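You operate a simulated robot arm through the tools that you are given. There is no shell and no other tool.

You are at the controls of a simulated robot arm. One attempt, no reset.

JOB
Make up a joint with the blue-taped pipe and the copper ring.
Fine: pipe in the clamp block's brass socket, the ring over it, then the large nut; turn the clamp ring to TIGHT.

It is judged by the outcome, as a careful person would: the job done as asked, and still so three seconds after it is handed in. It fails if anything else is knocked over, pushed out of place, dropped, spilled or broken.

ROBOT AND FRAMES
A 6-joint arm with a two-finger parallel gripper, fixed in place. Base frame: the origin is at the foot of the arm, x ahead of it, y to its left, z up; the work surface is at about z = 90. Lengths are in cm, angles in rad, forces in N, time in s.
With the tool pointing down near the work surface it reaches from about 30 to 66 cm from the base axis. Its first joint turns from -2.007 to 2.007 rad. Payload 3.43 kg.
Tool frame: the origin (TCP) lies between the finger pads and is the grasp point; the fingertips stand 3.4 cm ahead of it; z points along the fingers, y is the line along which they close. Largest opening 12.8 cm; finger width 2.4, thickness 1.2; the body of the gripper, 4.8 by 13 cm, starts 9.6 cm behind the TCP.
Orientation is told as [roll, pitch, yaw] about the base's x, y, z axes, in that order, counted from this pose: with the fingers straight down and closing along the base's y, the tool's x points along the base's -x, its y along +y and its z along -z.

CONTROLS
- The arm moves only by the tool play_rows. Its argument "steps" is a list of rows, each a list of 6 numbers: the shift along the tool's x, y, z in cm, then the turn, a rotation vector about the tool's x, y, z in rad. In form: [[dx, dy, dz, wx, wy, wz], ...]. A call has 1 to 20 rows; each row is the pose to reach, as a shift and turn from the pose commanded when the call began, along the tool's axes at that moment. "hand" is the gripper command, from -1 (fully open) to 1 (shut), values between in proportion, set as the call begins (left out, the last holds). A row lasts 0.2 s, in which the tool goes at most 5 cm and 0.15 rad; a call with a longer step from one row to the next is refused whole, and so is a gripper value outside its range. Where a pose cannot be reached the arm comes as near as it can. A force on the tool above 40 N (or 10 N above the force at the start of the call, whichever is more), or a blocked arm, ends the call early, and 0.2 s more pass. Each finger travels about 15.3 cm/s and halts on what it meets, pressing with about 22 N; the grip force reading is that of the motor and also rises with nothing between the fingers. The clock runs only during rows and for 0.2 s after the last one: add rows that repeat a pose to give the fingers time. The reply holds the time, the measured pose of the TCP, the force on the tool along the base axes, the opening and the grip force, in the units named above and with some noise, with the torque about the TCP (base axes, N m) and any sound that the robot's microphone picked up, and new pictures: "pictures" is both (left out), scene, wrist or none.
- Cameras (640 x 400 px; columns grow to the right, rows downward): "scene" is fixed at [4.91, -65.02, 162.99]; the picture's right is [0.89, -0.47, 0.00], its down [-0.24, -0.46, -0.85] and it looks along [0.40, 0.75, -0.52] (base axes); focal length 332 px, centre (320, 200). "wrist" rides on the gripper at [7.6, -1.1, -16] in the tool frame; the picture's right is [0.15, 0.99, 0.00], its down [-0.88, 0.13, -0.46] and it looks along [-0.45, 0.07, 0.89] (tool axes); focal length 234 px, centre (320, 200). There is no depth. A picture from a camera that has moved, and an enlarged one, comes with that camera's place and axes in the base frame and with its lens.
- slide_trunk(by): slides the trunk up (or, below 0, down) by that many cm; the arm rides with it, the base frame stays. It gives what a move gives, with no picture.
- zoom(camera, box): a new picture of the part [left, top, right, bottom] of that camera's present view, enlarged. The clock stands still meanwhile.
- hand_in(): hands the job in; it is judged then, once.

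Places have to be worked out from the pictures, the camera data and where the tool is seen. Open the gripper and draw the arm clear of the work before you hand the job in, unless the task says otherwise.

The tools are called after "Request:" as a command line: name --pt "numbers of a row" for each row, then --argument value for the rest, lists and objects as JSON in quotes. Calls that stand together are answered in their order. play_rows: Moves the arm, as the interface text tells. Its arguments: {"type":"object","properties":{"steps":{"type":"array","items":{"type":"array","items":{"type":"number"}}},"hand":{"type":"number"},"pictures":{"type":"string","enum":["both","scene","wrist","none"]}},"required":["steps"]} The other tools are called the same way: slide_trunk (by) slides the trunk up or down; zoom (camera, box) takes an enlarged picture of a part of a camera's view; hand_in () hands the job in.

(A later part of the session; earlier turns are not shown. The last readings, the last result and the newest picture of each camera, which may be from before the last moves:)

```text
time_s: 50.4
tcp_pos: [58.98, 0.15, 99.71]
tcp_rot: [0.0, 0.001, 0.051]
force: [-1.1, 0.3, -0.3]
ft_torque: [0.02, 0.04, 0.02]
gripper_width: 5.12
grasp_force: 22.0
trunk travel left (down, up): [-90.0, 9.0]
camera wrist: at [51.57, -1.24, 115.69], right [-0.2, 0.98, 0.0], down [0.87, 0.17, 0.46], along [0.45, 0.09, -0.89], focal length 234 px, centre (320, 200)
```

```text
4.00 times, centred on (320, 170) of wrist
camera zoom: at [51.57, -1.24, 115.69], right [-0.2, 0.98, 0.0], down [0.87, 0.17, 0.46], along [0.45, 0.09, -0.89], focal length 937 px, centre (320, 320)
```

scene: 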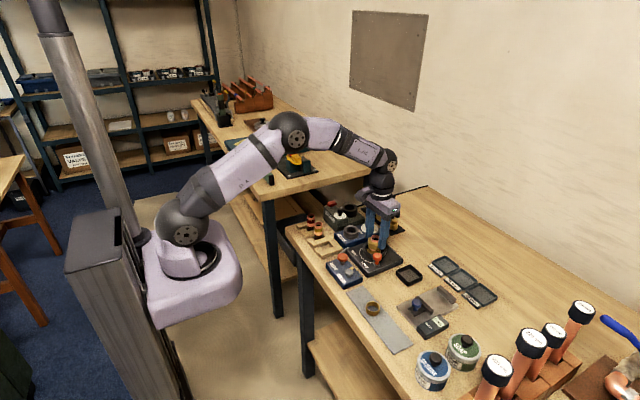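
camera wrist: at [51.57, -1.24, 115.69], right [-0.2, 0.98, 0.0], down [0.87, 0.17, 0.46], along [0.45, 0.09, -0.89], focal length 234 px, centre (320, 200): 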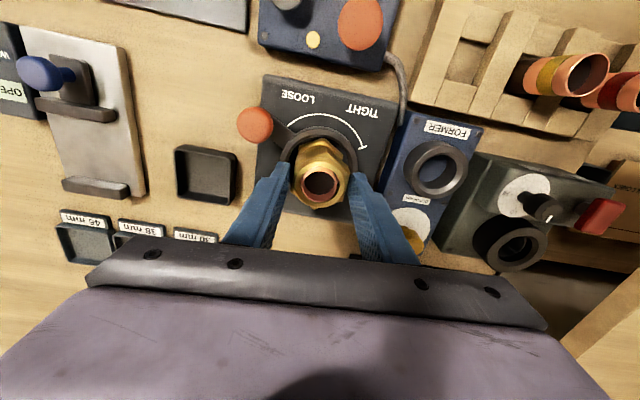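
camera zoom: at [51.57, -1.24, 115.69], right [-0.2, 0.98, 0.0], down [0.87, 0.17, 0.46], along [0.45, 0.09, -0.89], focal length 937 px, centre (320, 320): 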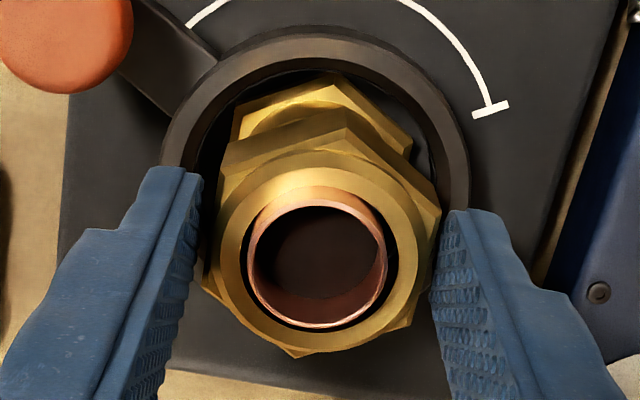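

The nut is passing over the ring, so it has a wider bore underneath. I continue down with the tips still about 2 cm above the clamp ring.

Request:
play_rows --pt "0 0 0.12 0 0 0" --pt "0 0 0.24 0 0 0" --pt "0 0 0.36 0 0 0" --pt "0 0 0.5 0 0 0" --pt "0 0 0.5 0 0 0"

Request:
zoom --camera "scene" --box '[352, 230, 400, 260]'

```text
time_s: 51.6
tcp_pos: [58.97, 0.21, 99.27]
tcp_rot: [0.001, 0.0, 0.051]
force: [-0.7, 0.0, -0.5]
ft_torque: [0.01, -0.02, 0.03]
gripper_width: 5.15
grasp_force: 21.9
trunk travel left (down, up): [-90.0, 9.0]
camera wrist: at [51.56, -1.23, 115.2], right [-0.2, 0.98, 0.0], down [0.87, 0.17, 0.46], along [0.45, 0.09, -0.89], focal length 234 px, centre (320, 200)
```

scene: 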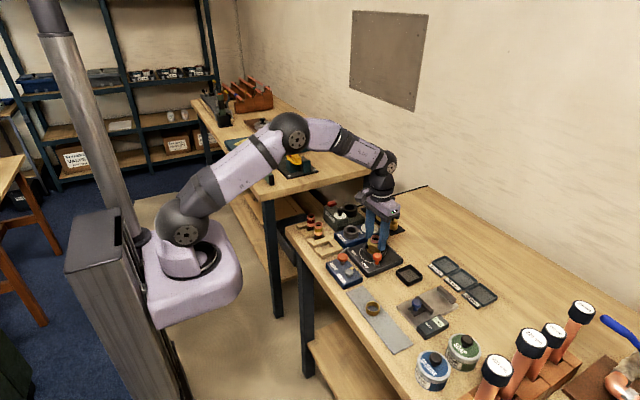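
wrist: 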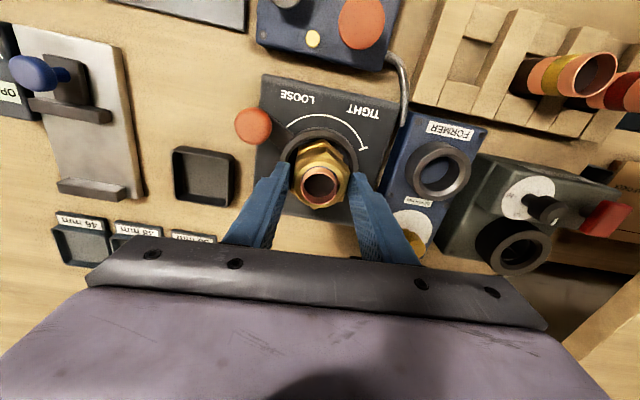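

```text
13.33 times, centred on (376, 245) of scene
camera zoom: at [4.91, -65.02, 162.99], right [0.89, -0.47, 0.0], down [-0.24, -0.46, -0.85], along [0.4, 0.75, -0.52], focal length 4424 px, centre (-427, -400)
```

zoom: 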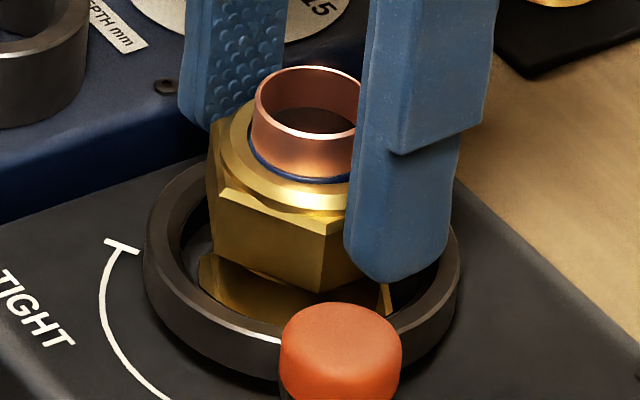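

Still free, and the ring is now fully inside the nut. Another 0.4 cm, watching the force.

Request:
play_rows --pt "0 0 0.1 0 0 0" --pt "0 0 0.2 0 0 0" --pt "0 0 0.3 0 0 0" --pt "0 0 0.4 0 0 0" --pt "0 0 0.4 0 0 0"

Request:
zoom --camera "scene" --box '[352, 230, 400, 260]'

Request:
zoom --camera "wrist" --box '[240, 120, 400, 220]'

```text
time_s: 52.8
tcp_pos: [59.14, 0.14, 98.92]
tcp_rot: [0.0, 0.0, 0.05]
force: [-1.7, -1.2, -1.0]
ft_torque: [0.01, 0.07, 0.04]
gripper_width: 5.16
grasp_force: 21.8
trunk travel left (down, up): [-90.0, 9.0]
camera wrist: at [51.54, -1.26, 114.78], right [-0.2, 0.98, 0.0], down [0.87, 0.17, 0.46], along [0.45, 0.09, -0.89], focal length 234 px, centre (320, 200)
```

scene: 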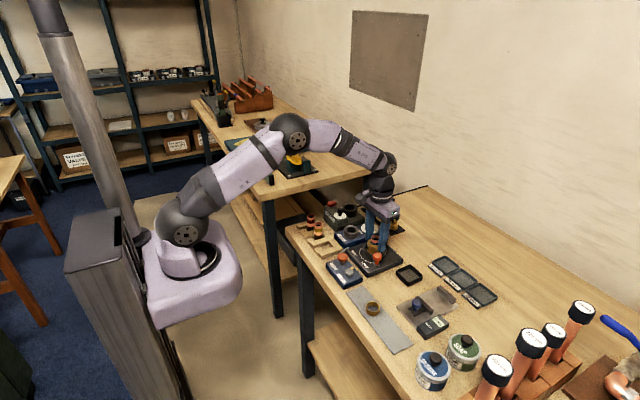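
wrist: 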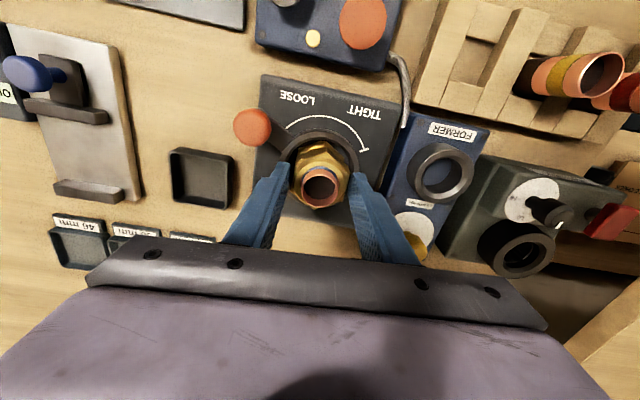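

```text
13.33 times, centred on (376, 245) of scene
camera zoom: at [4.91, -65.02, 162.99], right [0.89, -0.47, 0.0], down [-0.24, -0.46, -0.85], along [0.4, 0.75, -0.52], focal length 4424 px, centre (-427, -400)
```

zoom: 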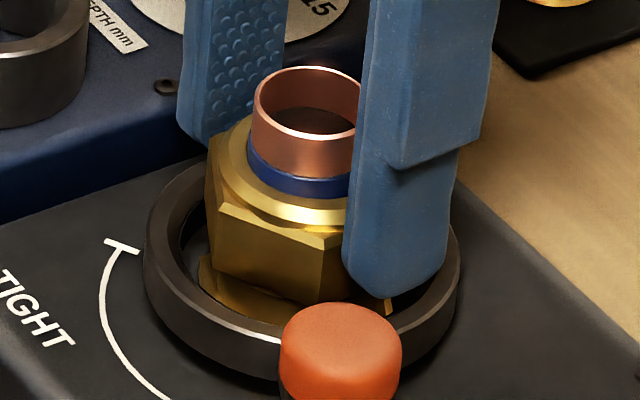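

```text
4.00 times, centred on (320, 170) of wrist
camera zoom: at [51.54, -1.26, 114.78], right [-0.2, 0.98, 0.0], down [0.87, 0.17, 0.46], along [0.45, 0.09, -0.89], focal length 937 px, centre (320, 320)
```

zoom: 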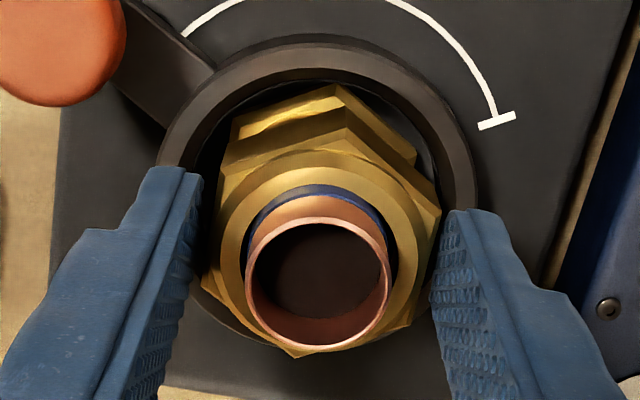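

The nut's bottom is at about the rim height, with only small side forces. I lower a further 0.4 cm.

Request:
play_rows --pt "0 0 0.1 0 0 0" --pt "0 0 0.2 0 0 0" --pt "0 0 0.3 0 0 0" --pt "0 0 0.4 0 0 0" --pt "0 0 0.4 0 0 0"

Request:
zoom --camera "scene" --box '[352, 230, 400, 260]'

Request:
zoom --camera "wrist" --box '[240, 120, 400, 220]'

```text
time_s: 54.0
tcp_pos: [59.05, 0.2, 98.55]
tcp_rot: [0.001, -0.004, 0.052]
force: [-1.5, -1.5, 9.8]
ft_torque: [0.04, 0.24, 0.01]
gripper_width: 5.18
grasp_force: 21.7
trunk travel left (down, up): [-90.0, 9.0]
camera wrist: at [51.47, -1.28, 114.55], right [-0.2, 0.98, 0.0], down [0.87, 0.17, 0.46], along [0.45, 0.09, -0.89], focal length 234 px, centre (320, 200)
```

scene: 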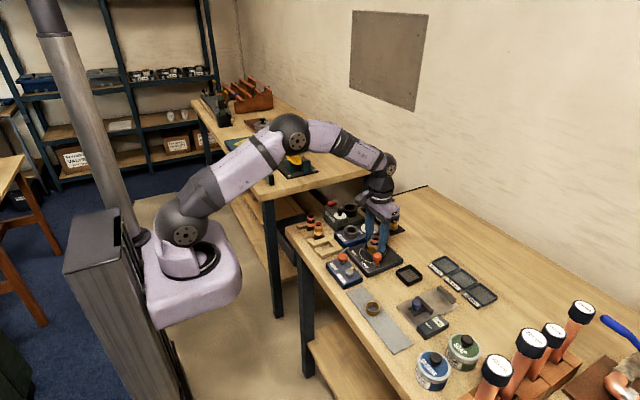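
wrist: 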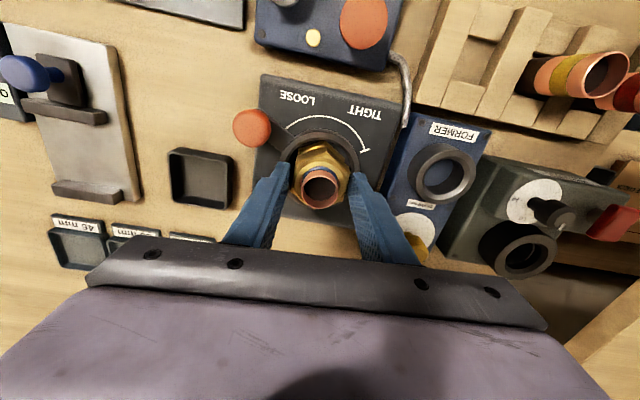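

```text
13.33 times, centred on (376, 245) of scene
camera zoom: at [4.91, -65.02, 162.99], right [0.89, -0.47, 0.0], down [-0.24, -0.46, -0.85], along [0.4, 0.75, -0.52], focal length 4424 px, centre (-427, -400)
```

zoom: 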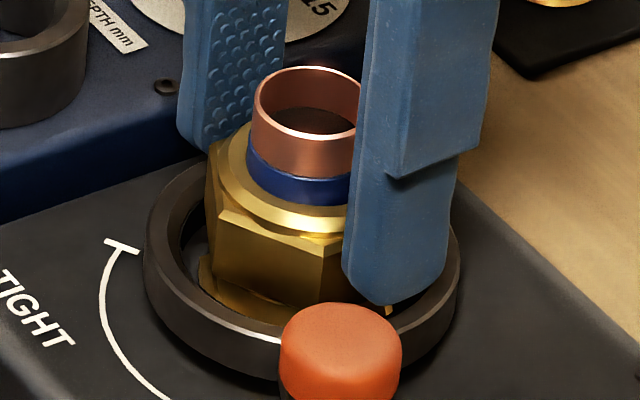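

```text
4.00 times, centred on (320, 170) of wrist
camera zoom: at [51.47, -1.28, 114.55], right [-0.2, 0.98, 0.0], down [0.87, 0.17, 0.46], along [0.45, 0.09, -0.89], focal length 937 px, centre (320, 320)
```

zoom: 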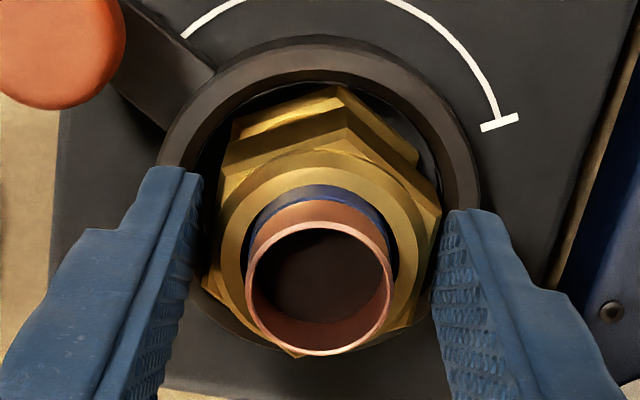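

Contact at 10 N, and the torque puts it on the near (-x) side, so the nut may be a millimetre too far out. I back off, shift 0.1 cm toward the base and lower again to see if it goes deeper.

Request:
play_rows --pt "0 0 -0.25 0 0 0" --pt "0.1 0 -0.25 0 0 0" --pt "0.1 0 -0.1 0 0 0" --pt "0.1 0 0.0 0 0 0" --pt "0.1 0 0.1 0 0 0" --pt "0.1 0 0.1 0 0 0" --pictures "wrist"

Request:
zoom --camera "scene" --box '[352, 230, 400, 260]'

```text
time_s: 55.4
tcp_pos: [59.07, 0.18, 98.64]
tcp_rot: [0.0, -0.003, 0.051]
force: [-0.7, 0.6, 15.0]
ft_torque: [0.13, 0.08, 0.04]
gripper_width: 5.14
grasp_force: 22.3
trunk travel left (down, up): [-90.0, 9.0]
camera wrist: at [51.36, -1.27, 114.47], right [-0.2, 0.98, 0.0], down [0.87, 0.17, 0.46], along [0.45, 0.09, -0.89], focal length 234 px, centre (320, 200)
```

wrist: 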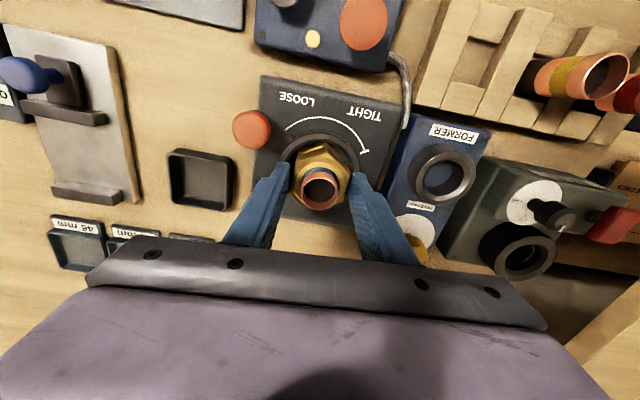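

```text
13.33 times, centred on (376, 245) of scene
camera zoom: at [4.91, -65.02, 162.99], right [0.89, -0.47, 0.0], down [-0.24, -0.46, -0.85], along [0.4, 0.75, -0.52], focal length 4424 px, centre (-427, -400)
```

zoom: 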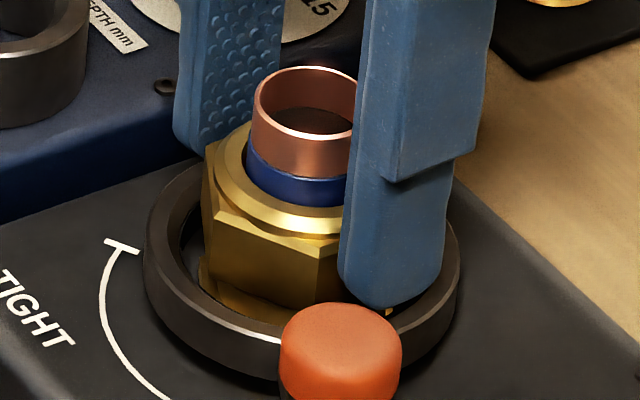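

The contact is now central at 15 N and the height is unchanged, so the nut is seated squarely on the ring. I ease off and open the fingers slightly.

Request:
play_rows --pt "0 0 -0.1 0 0 0" --pt "0 0 -0.15 0 0 0" --pt "0 0 -0.15 0 0 0" --pictures "none"

Request:
play_rows --pt "0 0 0 0 0 0" --pt "0 0 0 0 0 0" --pt "0 0 0 0 0 0" --hand 0.06

Request:
zoom --camera "scene" --box '[352, 230, 400, 260]'

Request:
zoom --camera "wrist" --box '[240, 120, 400, 220]'

```text
time_s: 56.2
tcp_pos: [58.83, 0.06, 98.55]
tcp_rot: [0.001, -0.002, 0.051]
force: [1.6, 0.4, 10.3]
ft_torque: [0.07, -0.05, 0.02]
gripper_width: 5.15
grasp_force: 22.2
trunk travel left (down, up): [-90.0, 9.0]
```

```text
time_s: 57.0
tcp_pos: [58.98, 0.05, 98.54]
tcp_rot: [0.0, -0.001, 0.051]
force: [-0.4, -0.7, 0.5]
ft_torque: [0.0, 0.02, -0.02]
gripper_width: 5.99
grasp_force: 0.1
trunk travel left (down, up): [-90.0, 9.0]
camera wrist: at [51.46, -1.27, 114.44], right [-0.2, 0.98, 0.0], down [0.87, 0.17, 0.46], along [0.45, 0.09, -0.89], focal length 234 px, centre (320, 200)
```

scene: 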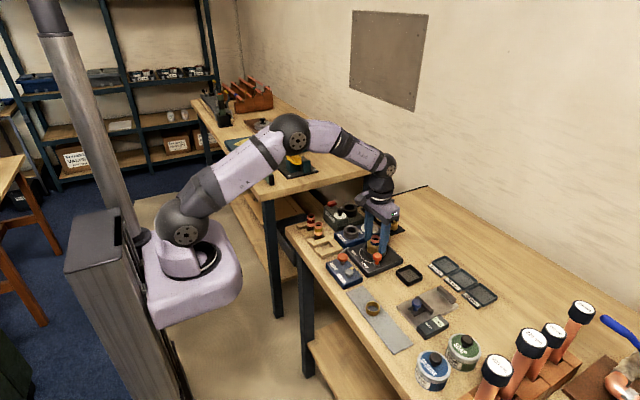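
wrist: 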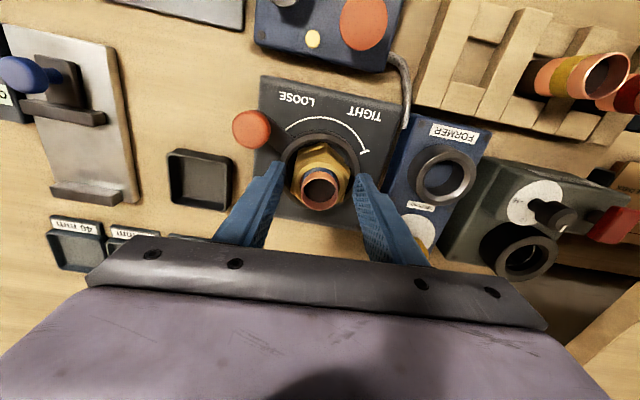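

```text
13.33 times, centred on (376, 245) of scene
camera zoom: at [4.91, -65.02, 162.99], right [0.89, -0.47, 0.0], down [-0.24, -0.46, -0.85], along [0.4, 0.75, -0.52], focal length 4424 px, centre (-427, -400)
```

zoom: 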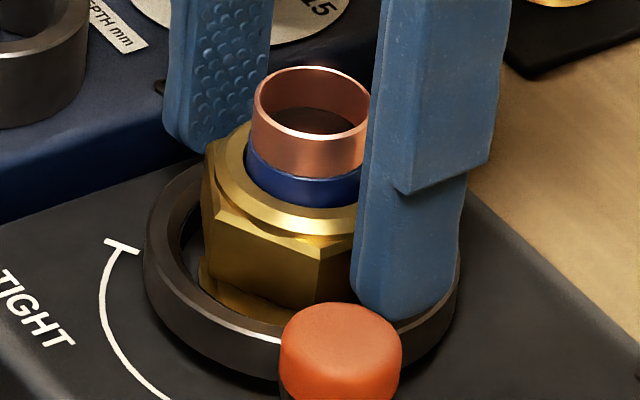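

```text
4.00 times, centred on (320, 170) of wrist
camera zoom: at [51.46, -1.27, 114.44], right [-0.2, 0.98, 0.0], down [0.87, 0.17, 0.46], along [0.45, 0.09, -0.89], focal length 937 px, centre (320, 320)
```

zoom: 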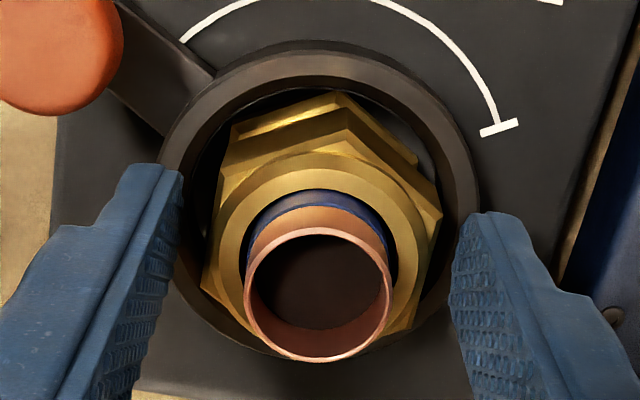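

The nut sits level around the pipe. I rise straight up and turn the yaw back to zero.

Request:
play_rows --pt "0 0 -1 0 0 0" --pt "0 0 -3 0 0 0" --pt "0 0 -6 0 0 0.02" --pt "0 0 -10 0 0 0.05" --pt "0 0 -12 0 0 0.05" --pt "0 0 -12 0 0 0.05"

Request:
zoom --camera "scene" --box '[344, 225, 408, 265]'

Request:
zoom --camera "wrist" --box '[240, 90, 400, 190]'

```text
time_s: 58.4
tcp_pos: [58.95, 0.27, 110.39]
tcp_rot: [0.0, 0.001, 0.0]
force: [-0.9, 0.5, 0.0]
ft_torque: [-0.03, 0.01, 0.0]
gripper_width: 6.01
grasp_force: 0.0
trunk travel left (down, up): [-90.0, 9.0]
camera wrist: at [51.37, -0.86, 126.42], right [-0.15, 0.99, 0.0], down [0.88, 0.13, 0.46], along [0.45, 0.07, -0.89], focal length 234 px, centre (320, 200)
```

scene: 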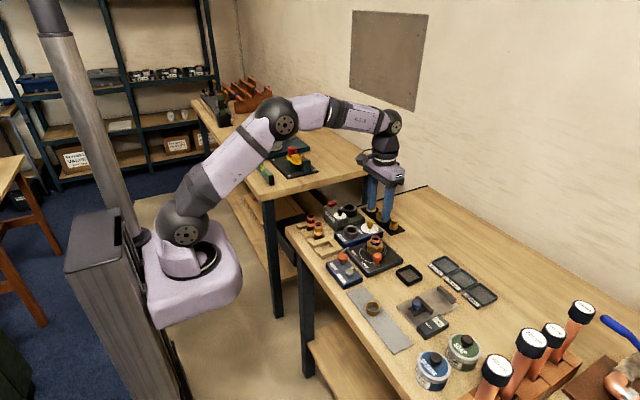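
wrist: 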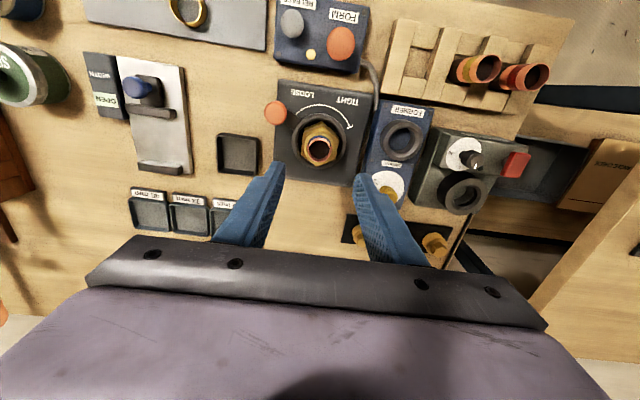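

```text
10.00 times, centred on (376, 245) of scene
camera zoom: at [4.91, -65.02, 162.99], right [0.89, -0.47, 0.0], down [-0.24, -0.46, -0.85], along [0.4, 0.75, -0.52], focal length 3318 px, centre (-240, -250)
```

zoom: 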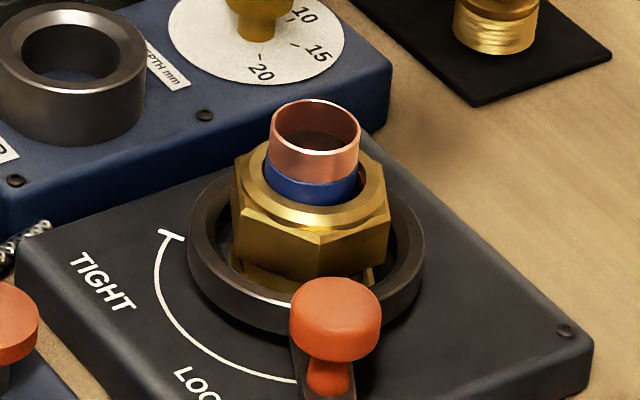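

```text
4.00 times, centred on (320, 140) of wrist
camera zoom: at [51.37, -0.86, 126.42], right [-0.15, 0.99, 0.0], down [0.88, 0.13, 0.46], along [0.45, 0.07, -0.89], focal length 937 px, centre (320, 440)
```

zoom: 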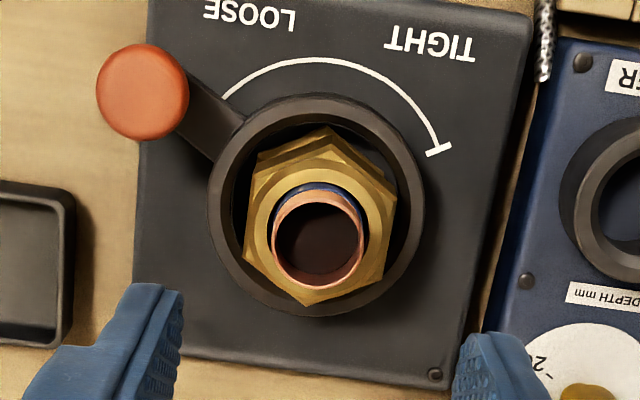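

The nut is squarely seated around the pipe, inside the clamp ring. The clamp pivot is at about (58.85, 0.13) and the knob at (55.6, -5.58), top z ≈ 96.7, with about 120° clockwise to TIGHT. With the fingers closed and yawed 60°, I move behind the knob at height to push it around.

Request:
play_rows --pt "0.05 -1 0 0 0 -0.14" --pt "0.1 -2 0 0 0 -0.28" --pt "0.2 -3.5 0 0 0 -0.42" --pt "0.3 -5 0 0 0 -0.56" --pt "0.4 -6.5 0.5 0 0 -0.7" --pt "0.43 -7.5 1.5 0 0 -0.84" --pt "0.43 -7.5 3 0 0 -0.98" --pt "0.43 -7.5 5 0 0 -1.047" --pt "0.43 -7.5 7 0 0 -1.047" --pt "0.43 -7.5 7 0 0 -1.047" --hand 1

Request:
zoom --camera "wrist" --box '[220, 100, 420, 225]'

Request:
zoom --camera "scene" --box '[344, 225, 424, 275]'

```text
time_s: 60.6
tcp_pos: [58.57, -7.42, 103.52]
tcp_rot: [0.001, 0.001, 1.049]
force: [0.3, -0.6, 0.0]
ft_torque: [0.01, -0.02, 0.01]
gripper_width: 0.0
grasp_force: 22.2
trunk travel left (down, up): [-90.0, 9.0]
camera wrist: at [55.72, -14.42, 119.45], right [-0.93, 0.37, 0.0], down [0.33, 0.83, 0.46], along [0.17, 0.42, -0.89], focal length 234 px, centre (320, 200)
```

scene: 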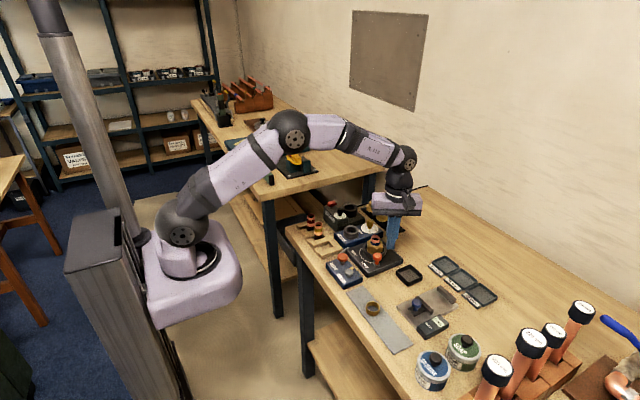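
wrist: 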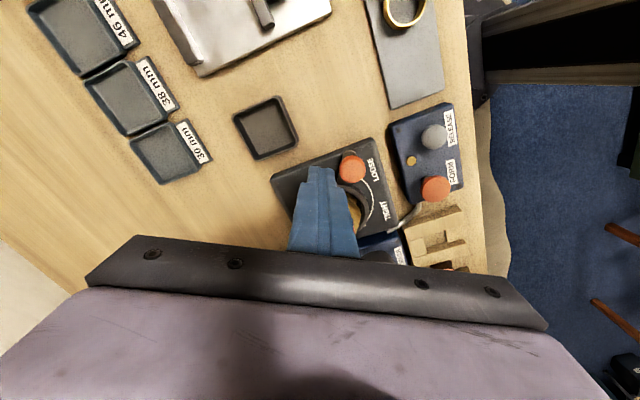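

```text
3.20 times, centred on (320, 162) of wrist
camera zoom: at [55.72, -14.42, 119.45], right [-0.93, 0.37, 0.0], down [0.33, 0.83, 0.46], along [0.17, 0.42, -0.89], focal length 749 px, centre (320, 320)
```

zoom: 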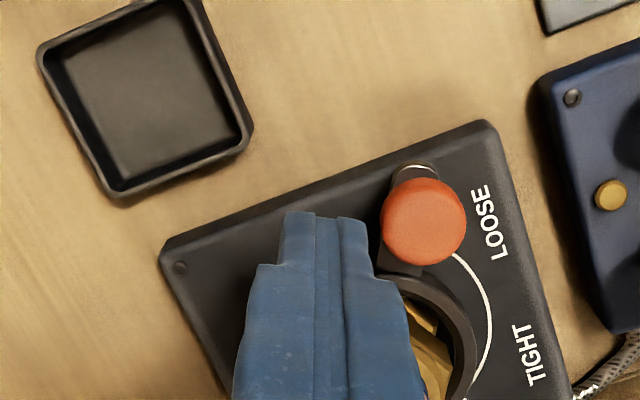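

```text
8.00 times, centred on (384, 250) of scene
camera zoom: at [4.91, -65.02, 162.99], right [0.89, -0.47, 0.0], down [-0.24, -0.46, -0.85], along [0.4, 0.75, -0.52], focal length 2655 px, centre (-192, -200)
```

zoom: 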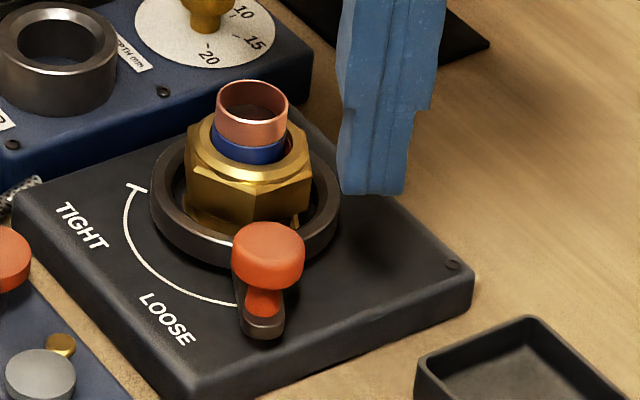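

The knob reads (55.6, -5.63), which confirms the geometry, and the closed fingers are about 0.8 cm behind it. I lower to tip height z ≈ 94.6.

Request:
play_rows --pt "0 0 1.5 0 0 0" --pt "0 0 3 0 0 0" --pt "0 0 4.5 0 0 0" --pt "0 0 5.5 0 0 0" --pt "0 0 5.5 0 0 0"

Request:
zoom --camera "wrist" --box '[220, 100, 420, 225]'

Request:
zoom --camera "scene" --box '[344, 225, 424, 275]'

```text
time_s: 61.8
tcp_pos: [58.54, -7.37, 98.01]
tcp_rot: [0.0, 0.001, 1.047]
force: [0.9, -0.3, 0.1]
ft_torque: [0.01, 0.04, -0.01]
gripper_width: 0.01
grasp_force: 22.3
trunk travel left (down, up): [-90.0, 9.0]
camera wrist: at [55.74, -14.41, 113.96], right [-0.93, 0.37, 0.0], down [0.33, 0.83, 0.46], along [0.17, 0.42, -0.89], focal length 234 px, centre (320, 200)
```

scene: 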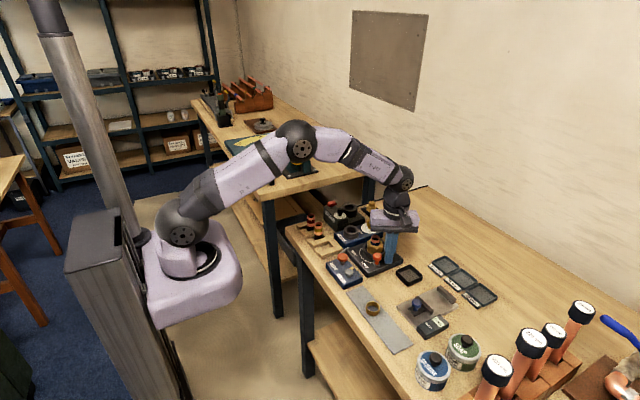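
wrist: 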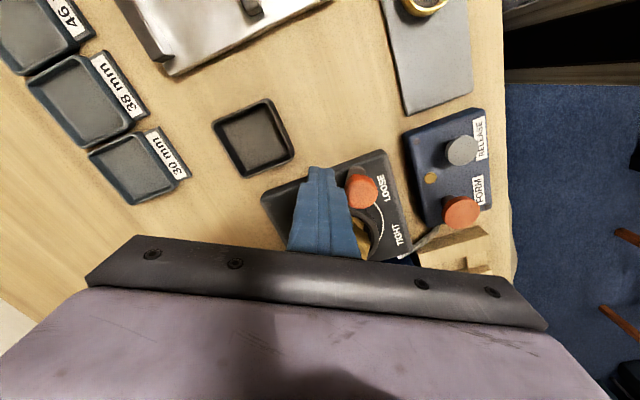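

```text
3.20 times, centred on (320, 162) of wrist
camera zoom: at [55.74, -14.41, 113.96], right [-0.93, 0.37, 0.0], down [0.33, 0.83, 0.46], along [0.17, 0.42, -0.89], focal length 749 px, centre (320, 320)
```

zoom: 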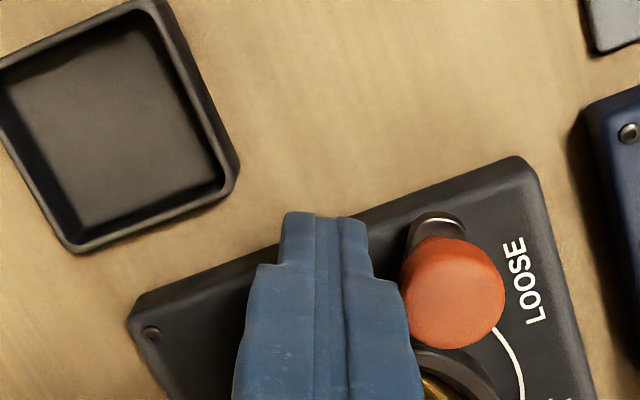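

```text
8.00 times, centred on (384, 250) of scene
camera zoom: at [4.91, -65.02, 162.99], right [0.89, -0.47, 0.0], down [-0.24, -0.46, -0.85], along [0.4, 0.75, -0.52], focal length 2655 px, centre (-192, -200)
```

zoom: 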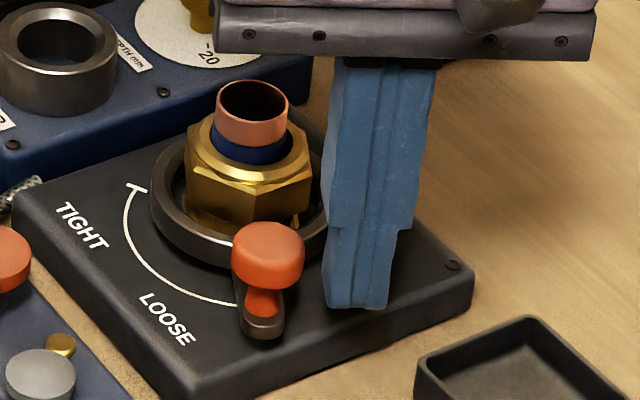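

The fingers are alongside the knob at its height with about 0.8 cm to go. I push it clockwise on a circular path about the pivot, with the tool turning with it, for the first 0.6 rad.

Request:
play_rows --pt "0 0.4 0 0 0 0" --pt "0 0.784 0 0 0 0" --pt "0.23 1.46 0 0 0 0.1" --pt "0.391 2.156 0 0 0 0.2" --pt "0.479 2.863 0 0 0 0.3" --pt "0.498 3.576 0 0 0 0.4" --pt "0.445 4.288 0 0 0 0.5" --pt "0.321 4.991 0 0 0 0.6" --pt "0.321 4.991 0 0 0 0.6"

Request:
zoom --camera "scene" --box '[344, 225, 424, 275]'

Request:
zoom --camera "wrist" --box '[220, 100, 420, 225]'

```text
time_s: 63.8
tcp_pos: [54.09, -5.31, 98.0]
tcp_rot: [0.001, -0.001, 0.449]
force: [0.2, 0.3, 0.0]
ft_torque: [-0.02, -0.01, 0.0]
gripper_width: 0.0
grasp_force: 21.8
trunk travel left (down, up): [-90.0, 9.0]
camera wrist: at [47.7, -9.32, 113.95], right [-0.56, 0.83, 0.0], down [0.74, 0.5, 0.46], along [0.38, 0.25, -0.89], focal length 234 px, centre (320, 200)
```

scene: 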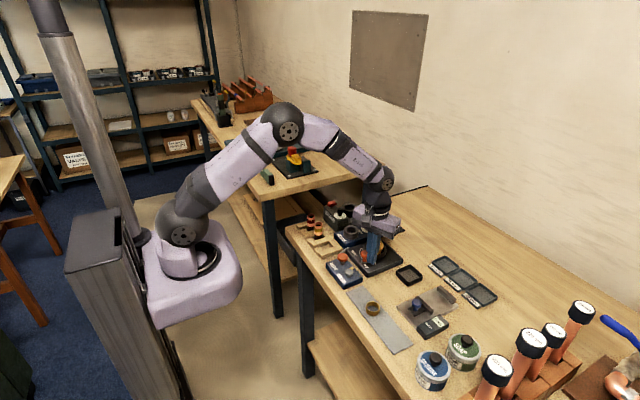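
wrist: 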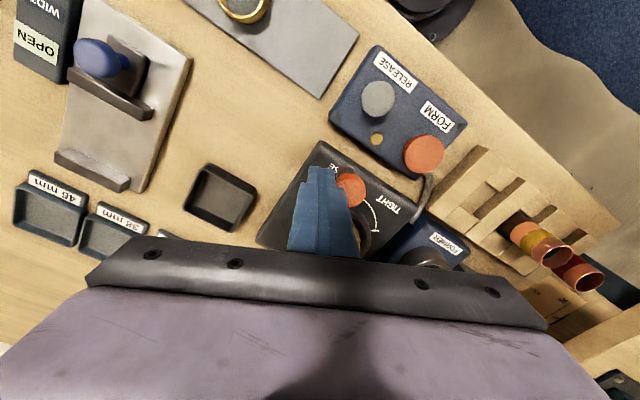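

```text
8.00 times, centred on (384, 250) of scene
camera zoom: at [4.91, -65.02, 162.99], right [0.89, -0.47, 0.0], down [-0.24, -0.46, -0.85], along [0.4, 0.75, -0.52], focal length 2655 px, centre (-192, -200)
```

zoom: 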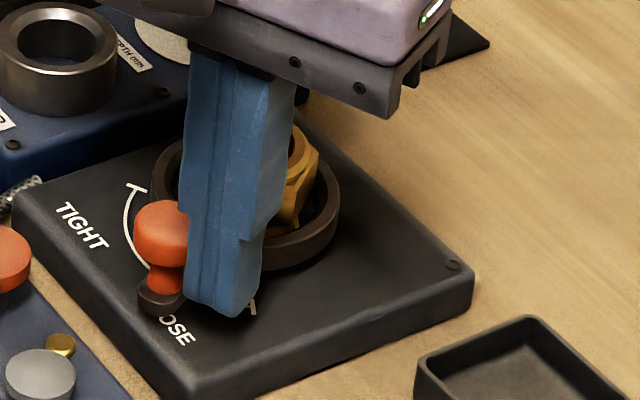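

```text
3.20 times, centred on (320, 162) of wrist
camera zoom: at [47.7, -9.32, 113.95], right [-0.56, 0.83, 0.0], down [0.74, 0.5, 0.46], along [0.38, 0.25, -0.89], focal length 749 px, centre (320, 320)
```

zoom: 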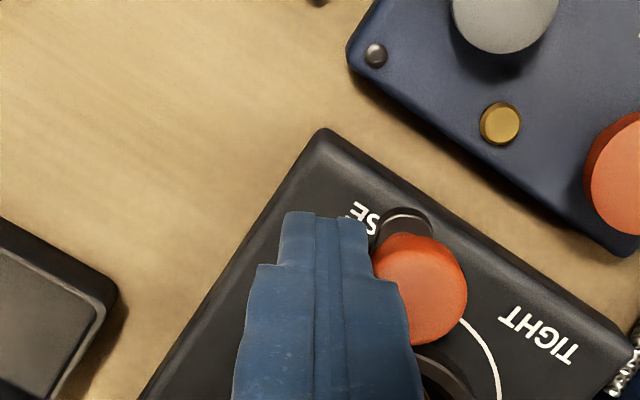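

The lever turned freely with the push, and the knob is now at about 205° from 240°. I continue the same circular push for another 1.2 rad.

Request:
play_rows --pt "0.228 0.676 0 0 0 0.1" --pt "0.389 1.372 0 0 0 0.2" --pt "0.477 2.079 0 0 0 0.3" --pt "0.496 2.792 0 0 0 0.4" --pt "0.443 3.504 0 0 0 0.5" --pt "0.319 4.207 0 0 0 0.6" --pt "0.126 4.894 0 0 0 0.7" --pt "-0.134 5.558 0 0 0 0.8" --pt "-0.46 6.193 0 0 0 0.9" --pt "-0.848 6.792 0 0 0 1.0" --pt "-1.293 7.349 0 0 0 1.1" --pt "-1.792 7.859 0 0 0 1.2" --pt "-1.792 7.859 0 0 0 1.2"

Request:
zoom --camera "scene" --box '[344, 225, 424, 275]'

Request:
zoom --camera "wrist" --box '[220, 100, 420, 225]'

```text
time_s: 66.6
tcp_pos: [52.25, 2.66, 98.05]
tcp_rot: [0.0, -0.001, -0.755]
force: [0.0, -0.6, -0.1]
ft_torque: [-0.04, 0.0, -0.02]
gripper_width: 0.0
grasp_force: 22.7
trunk travel left (down, up): [-90.0, 9.0]
camera wrist: at [45.95, 7.17, 113.95], right [0.57, 0.82, 0.0], down [0.73, -0.51, 0.46], along [0.37, -0.26, -0.89], focal length 234 px, centre (320, 200)
```

scene: 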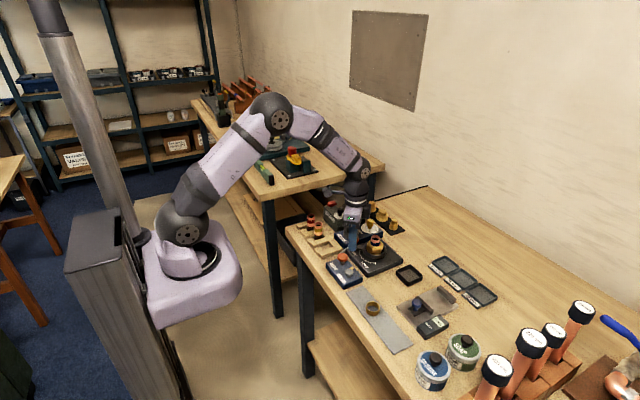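
wrist: 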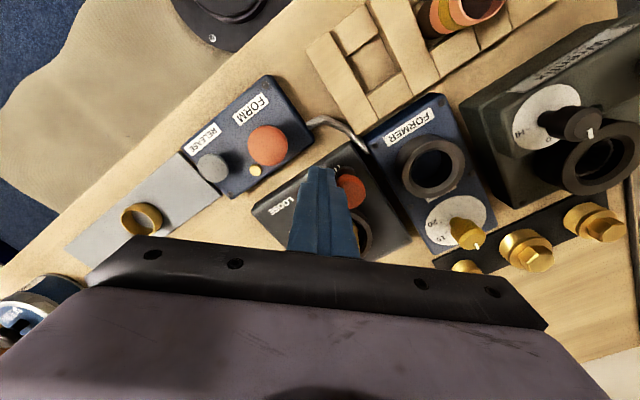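

```text
8.00 times, centred on (384, 250) of scene
camera zoom: at [4.91, -65.02, 162.99], right [0.89, -0.47, 0.0], down [-0.24, -0.46, -0.85], along [0.4, 0.75, -0.52], focal length 2655 px, centre (-192, -200)
```

zoom: 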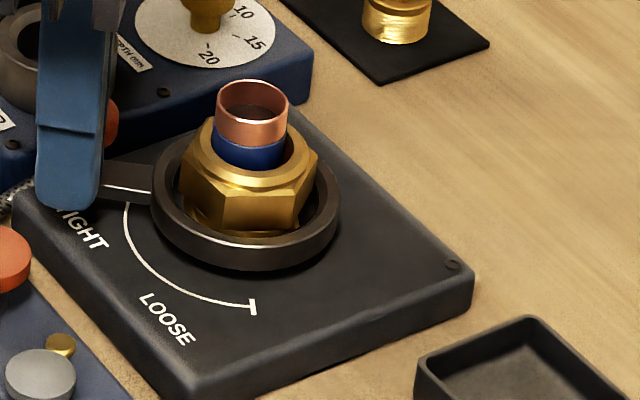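

```text
3.20 times, centred on (320, 162) of wrist
camera zoom: at [45.95, 7.17, 113.95], right [0.57, 0.82, 0.0], down [0.73, -0.51, 0.46], along [0.37, -0.26, -0.89], focal length 749 px, centre (320, 320)
```

zoom: 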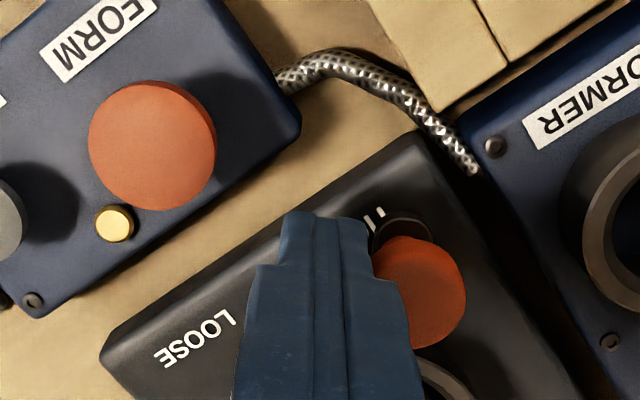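

The lever now stands at about 136°, with TIGHT at about 119–120°. I push the remaining 0.28 rad slowly and watch for the stop.

Request:
play_rows --pt "0.121 0.335 0 0 0 0.05" --pt "0.228 0.676 0 0 0 0.1" --pt "0.316 1.022 0 0 0 0.15" --pt "0.389 1.372 0 0 0 0.2" --pt "0.441 1.725 0 0 0 0.25" --pt "0.465 1.937 0 0 0 0.28" --pt "0.465 1.937 0 0 0 0.28"

Request:
zoom --camera "scene" --box '[334, 225, 414, 275]'

Request:
zoom --camera "wrist" --box '[220, 100, 420, 225]'

```text
time_s: 68.2
tcp_pos: [53.26, 4.46, 98.06]
tcp_rot: [-0.001, 0.0, -1.033]
force: [-0.4, -0.3, 0.6]
ft_torque: [0.0, 0.02, -0.01]
gripper_width: 0.02
grasp_force: 21.7
trunk travel left (down, up): [-90.0, 9.0]
camera wrist: at [48.37, 10.5, 113.97], right [0.77, 0.63, 0.0], down [0.56, -0.69, 0.46], along [0.29, -0.35, -0.89], focal length 234 px, centre (320, 200)
```

scene: 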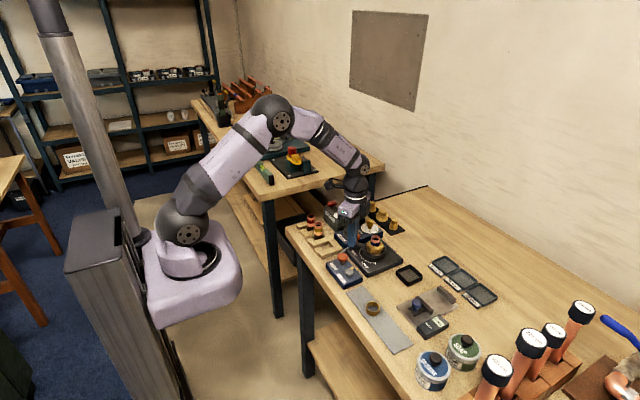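
wrist: 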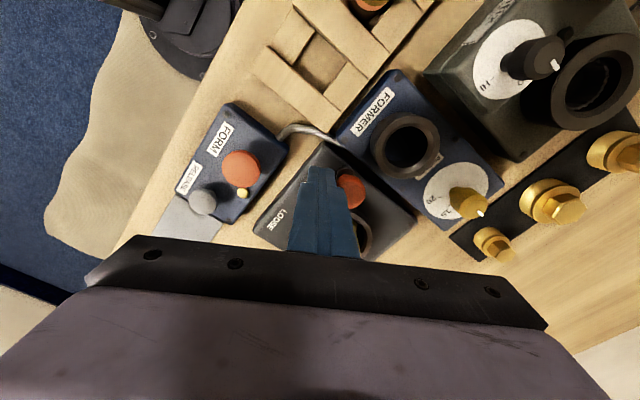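

```text
8.00 times, centred on (374, 250) of scene
camera zoom: at [4.91, -65.02, 162.99], right [0.89, -0.47, 0.0], down [-0.24, -0.46, -0.85], along [0.4, 0.75, -0.52], focal length 2655 px, centre (-112, -200)
```

zoom: 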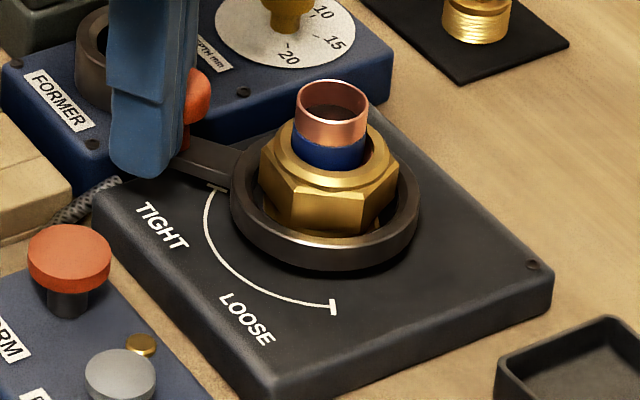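

```text
3.20 times, centred on (320, 162) of wrist
camera zoom: at [48.37, 10.5, 113.97], right [0.77, 0.63, 0.0], down [0.56, -0.69, 0.46], along [0.29, -0.35, -0.89], focal length 749 px, centre (320, 320)
```

zoom: 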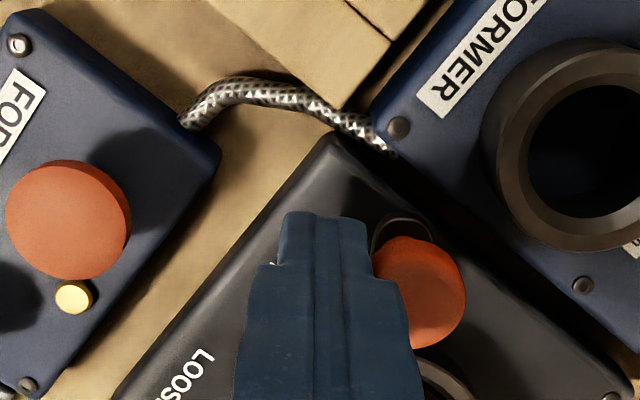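

The lever is nearly over the TIGHT bar, and no stop has been felt yet. I zoom in, then nudge further.

Request:
zoom --camera "scene" --box '[348, 235, 388, 260]'

Request:
play_rows --pt "0.05 0.134 0 0 0 0.02" --pt "0.098 0.268 0 0 0 0.04" --pt "0.145 0.403 0 0 0 0.06" --pt "0.145 0.403 0 0 0 0.06"

Request:
zoom --camera "scene" --box '[348, 235, 388, 260]'

```text
16.00 times, centred on (368, 248) of scene
camera zoom: at [4.91, -65.02, 162.99], right [0.89, -0.47, 0.0], down [-0.24, -0.46, -0.85], along [0.4, 0.75, -0.52], focal length 5309 px, centre (-448, -560)
```

zoom: 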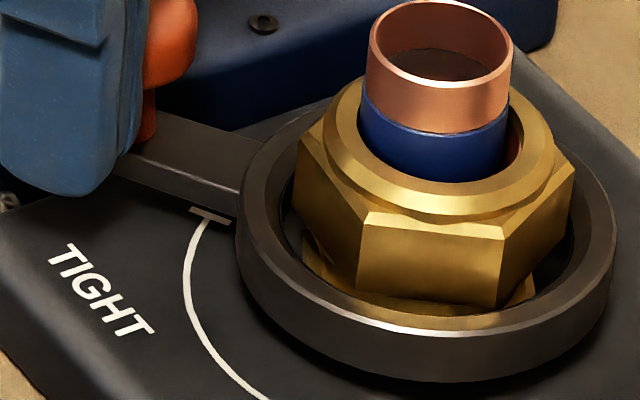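

```text
time_s: 69.2
tcp_pos: [53.53, 4.89, 98.05]
tcp_rot: [0.001, -0.001, -1.093]
force: [-1.6, -1.7, 0.0]
ft_torque: [-0.04, 0.03, 0.0]
gripper_width: 0.02
grasp_force: 22.2
trunk travel left (down, up): [-90.0, 9.0]
camera wrist: at [49.0, 11.1, 113.98], right [0.81, 0.59, 0.0], down [0.52, -0.72, 0.46], along [0.27, -0.37, -0.89], focal length 234 px, centre (320, 200)
```

scene: 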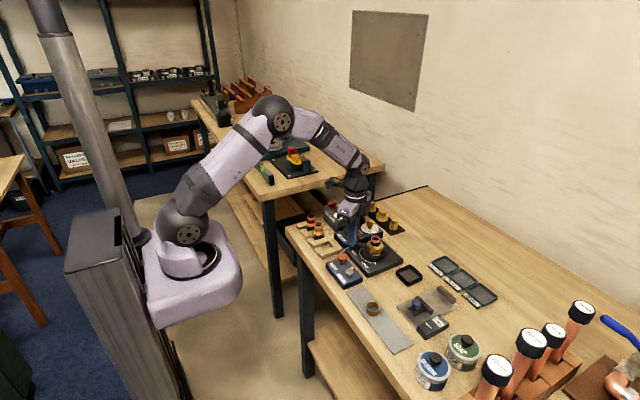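
wrist: 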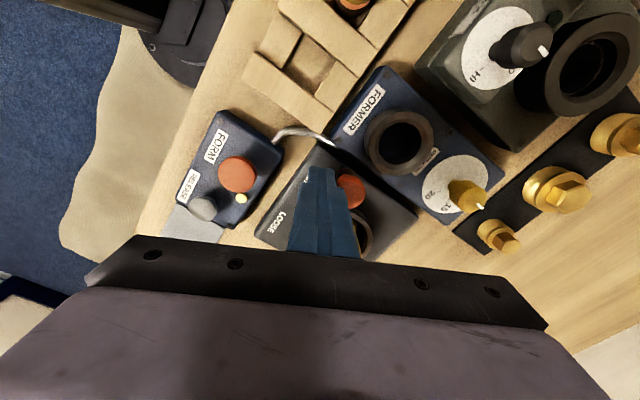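

```text
16.00 times, centred on (368, 248) of scene
camera zoom: at [4.91, -65.02, 162.99], right [0.89, -0.47, 0.0], down [-0.24, -0.46, -0.85], along [0.4, 0.75, -0.52], focal length 5309 px, centre (-448, -560)
```

zoom: 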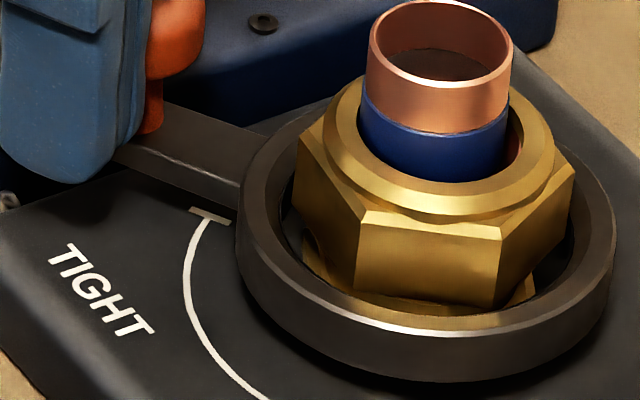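

A slight reaction appears now, and allowing for the lever's height it is over the TIGHT bar. I nudge a bit more to confirm the end stop.

Request:
play_rows --pt "0.05 0.134 0 0 0 0.02" --pt "0.098 0.268 0 0 0 0.04" --pt "0.098 0.268 0 0 0 0.04"

Request:
zoom --camera "scene" --box '[348, 235, 388, 260]'

Request:
zoom --camera "wrist" --box '[220, 100, 420, 225]'

```text
time_s: 70.0
tcp_pos: [53.56, 4.79, 98.06]
tcp_rot: [0.0, 0.0, -1.133]
force: [-9.5, -7.8, 0.6]
ft_torque: [-0.17, 0.16, -0.05]
gripper_width: 0.01
grasp_force: 22.0
trunk travel left (down, up): [-90.0, 9.0]
camera wrist: at [49.29, 11.34, 113.98], right [0.83, 0.55, 0.0], down [0.49, -0.74, 0.45], along [0.25, -0.38, -0.89], focal length 234 px, centre (320, 200)
```

scene: 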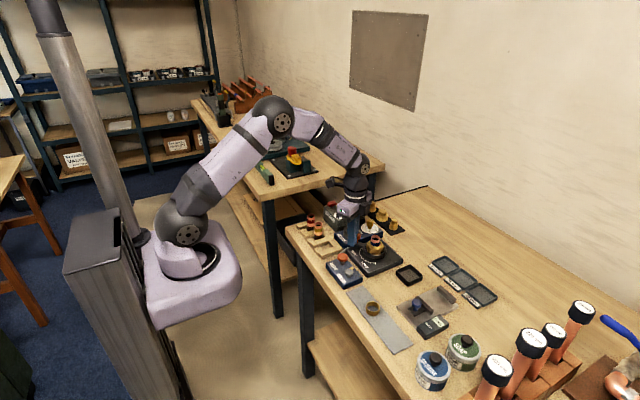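
wrist: 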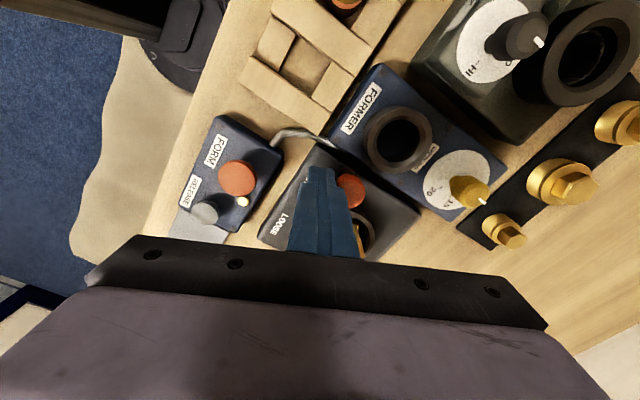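

```text
16.00 times, centred on (368, 248) of scene
camera zoom: at [4.91, -65.02, 162.99], right [0.89, -0.47, 0.0], down [-0.24, -0.46, -0.85], along [0.4, 0.75, -0.52], focal length 5309 px, centre (-448, -560)
```

zoom: 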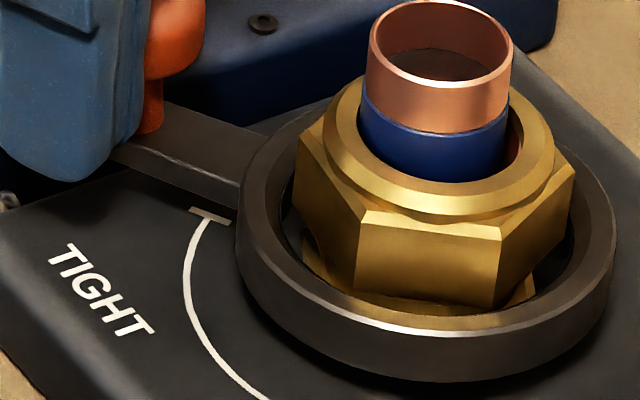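

```text
3.20 times, centred on (320, 162) of wrist
camera zoom: at [49.29, 11.34, 113.98], right [0.83, 0.55, 0.0], down [0.49, -0.74, 0.45], along [0.25, -0.38, -0.89], focal length 749 px, centre (320, 320)
```

zoom: 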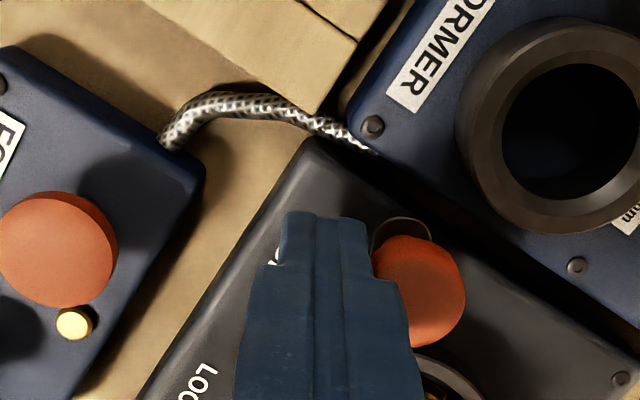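

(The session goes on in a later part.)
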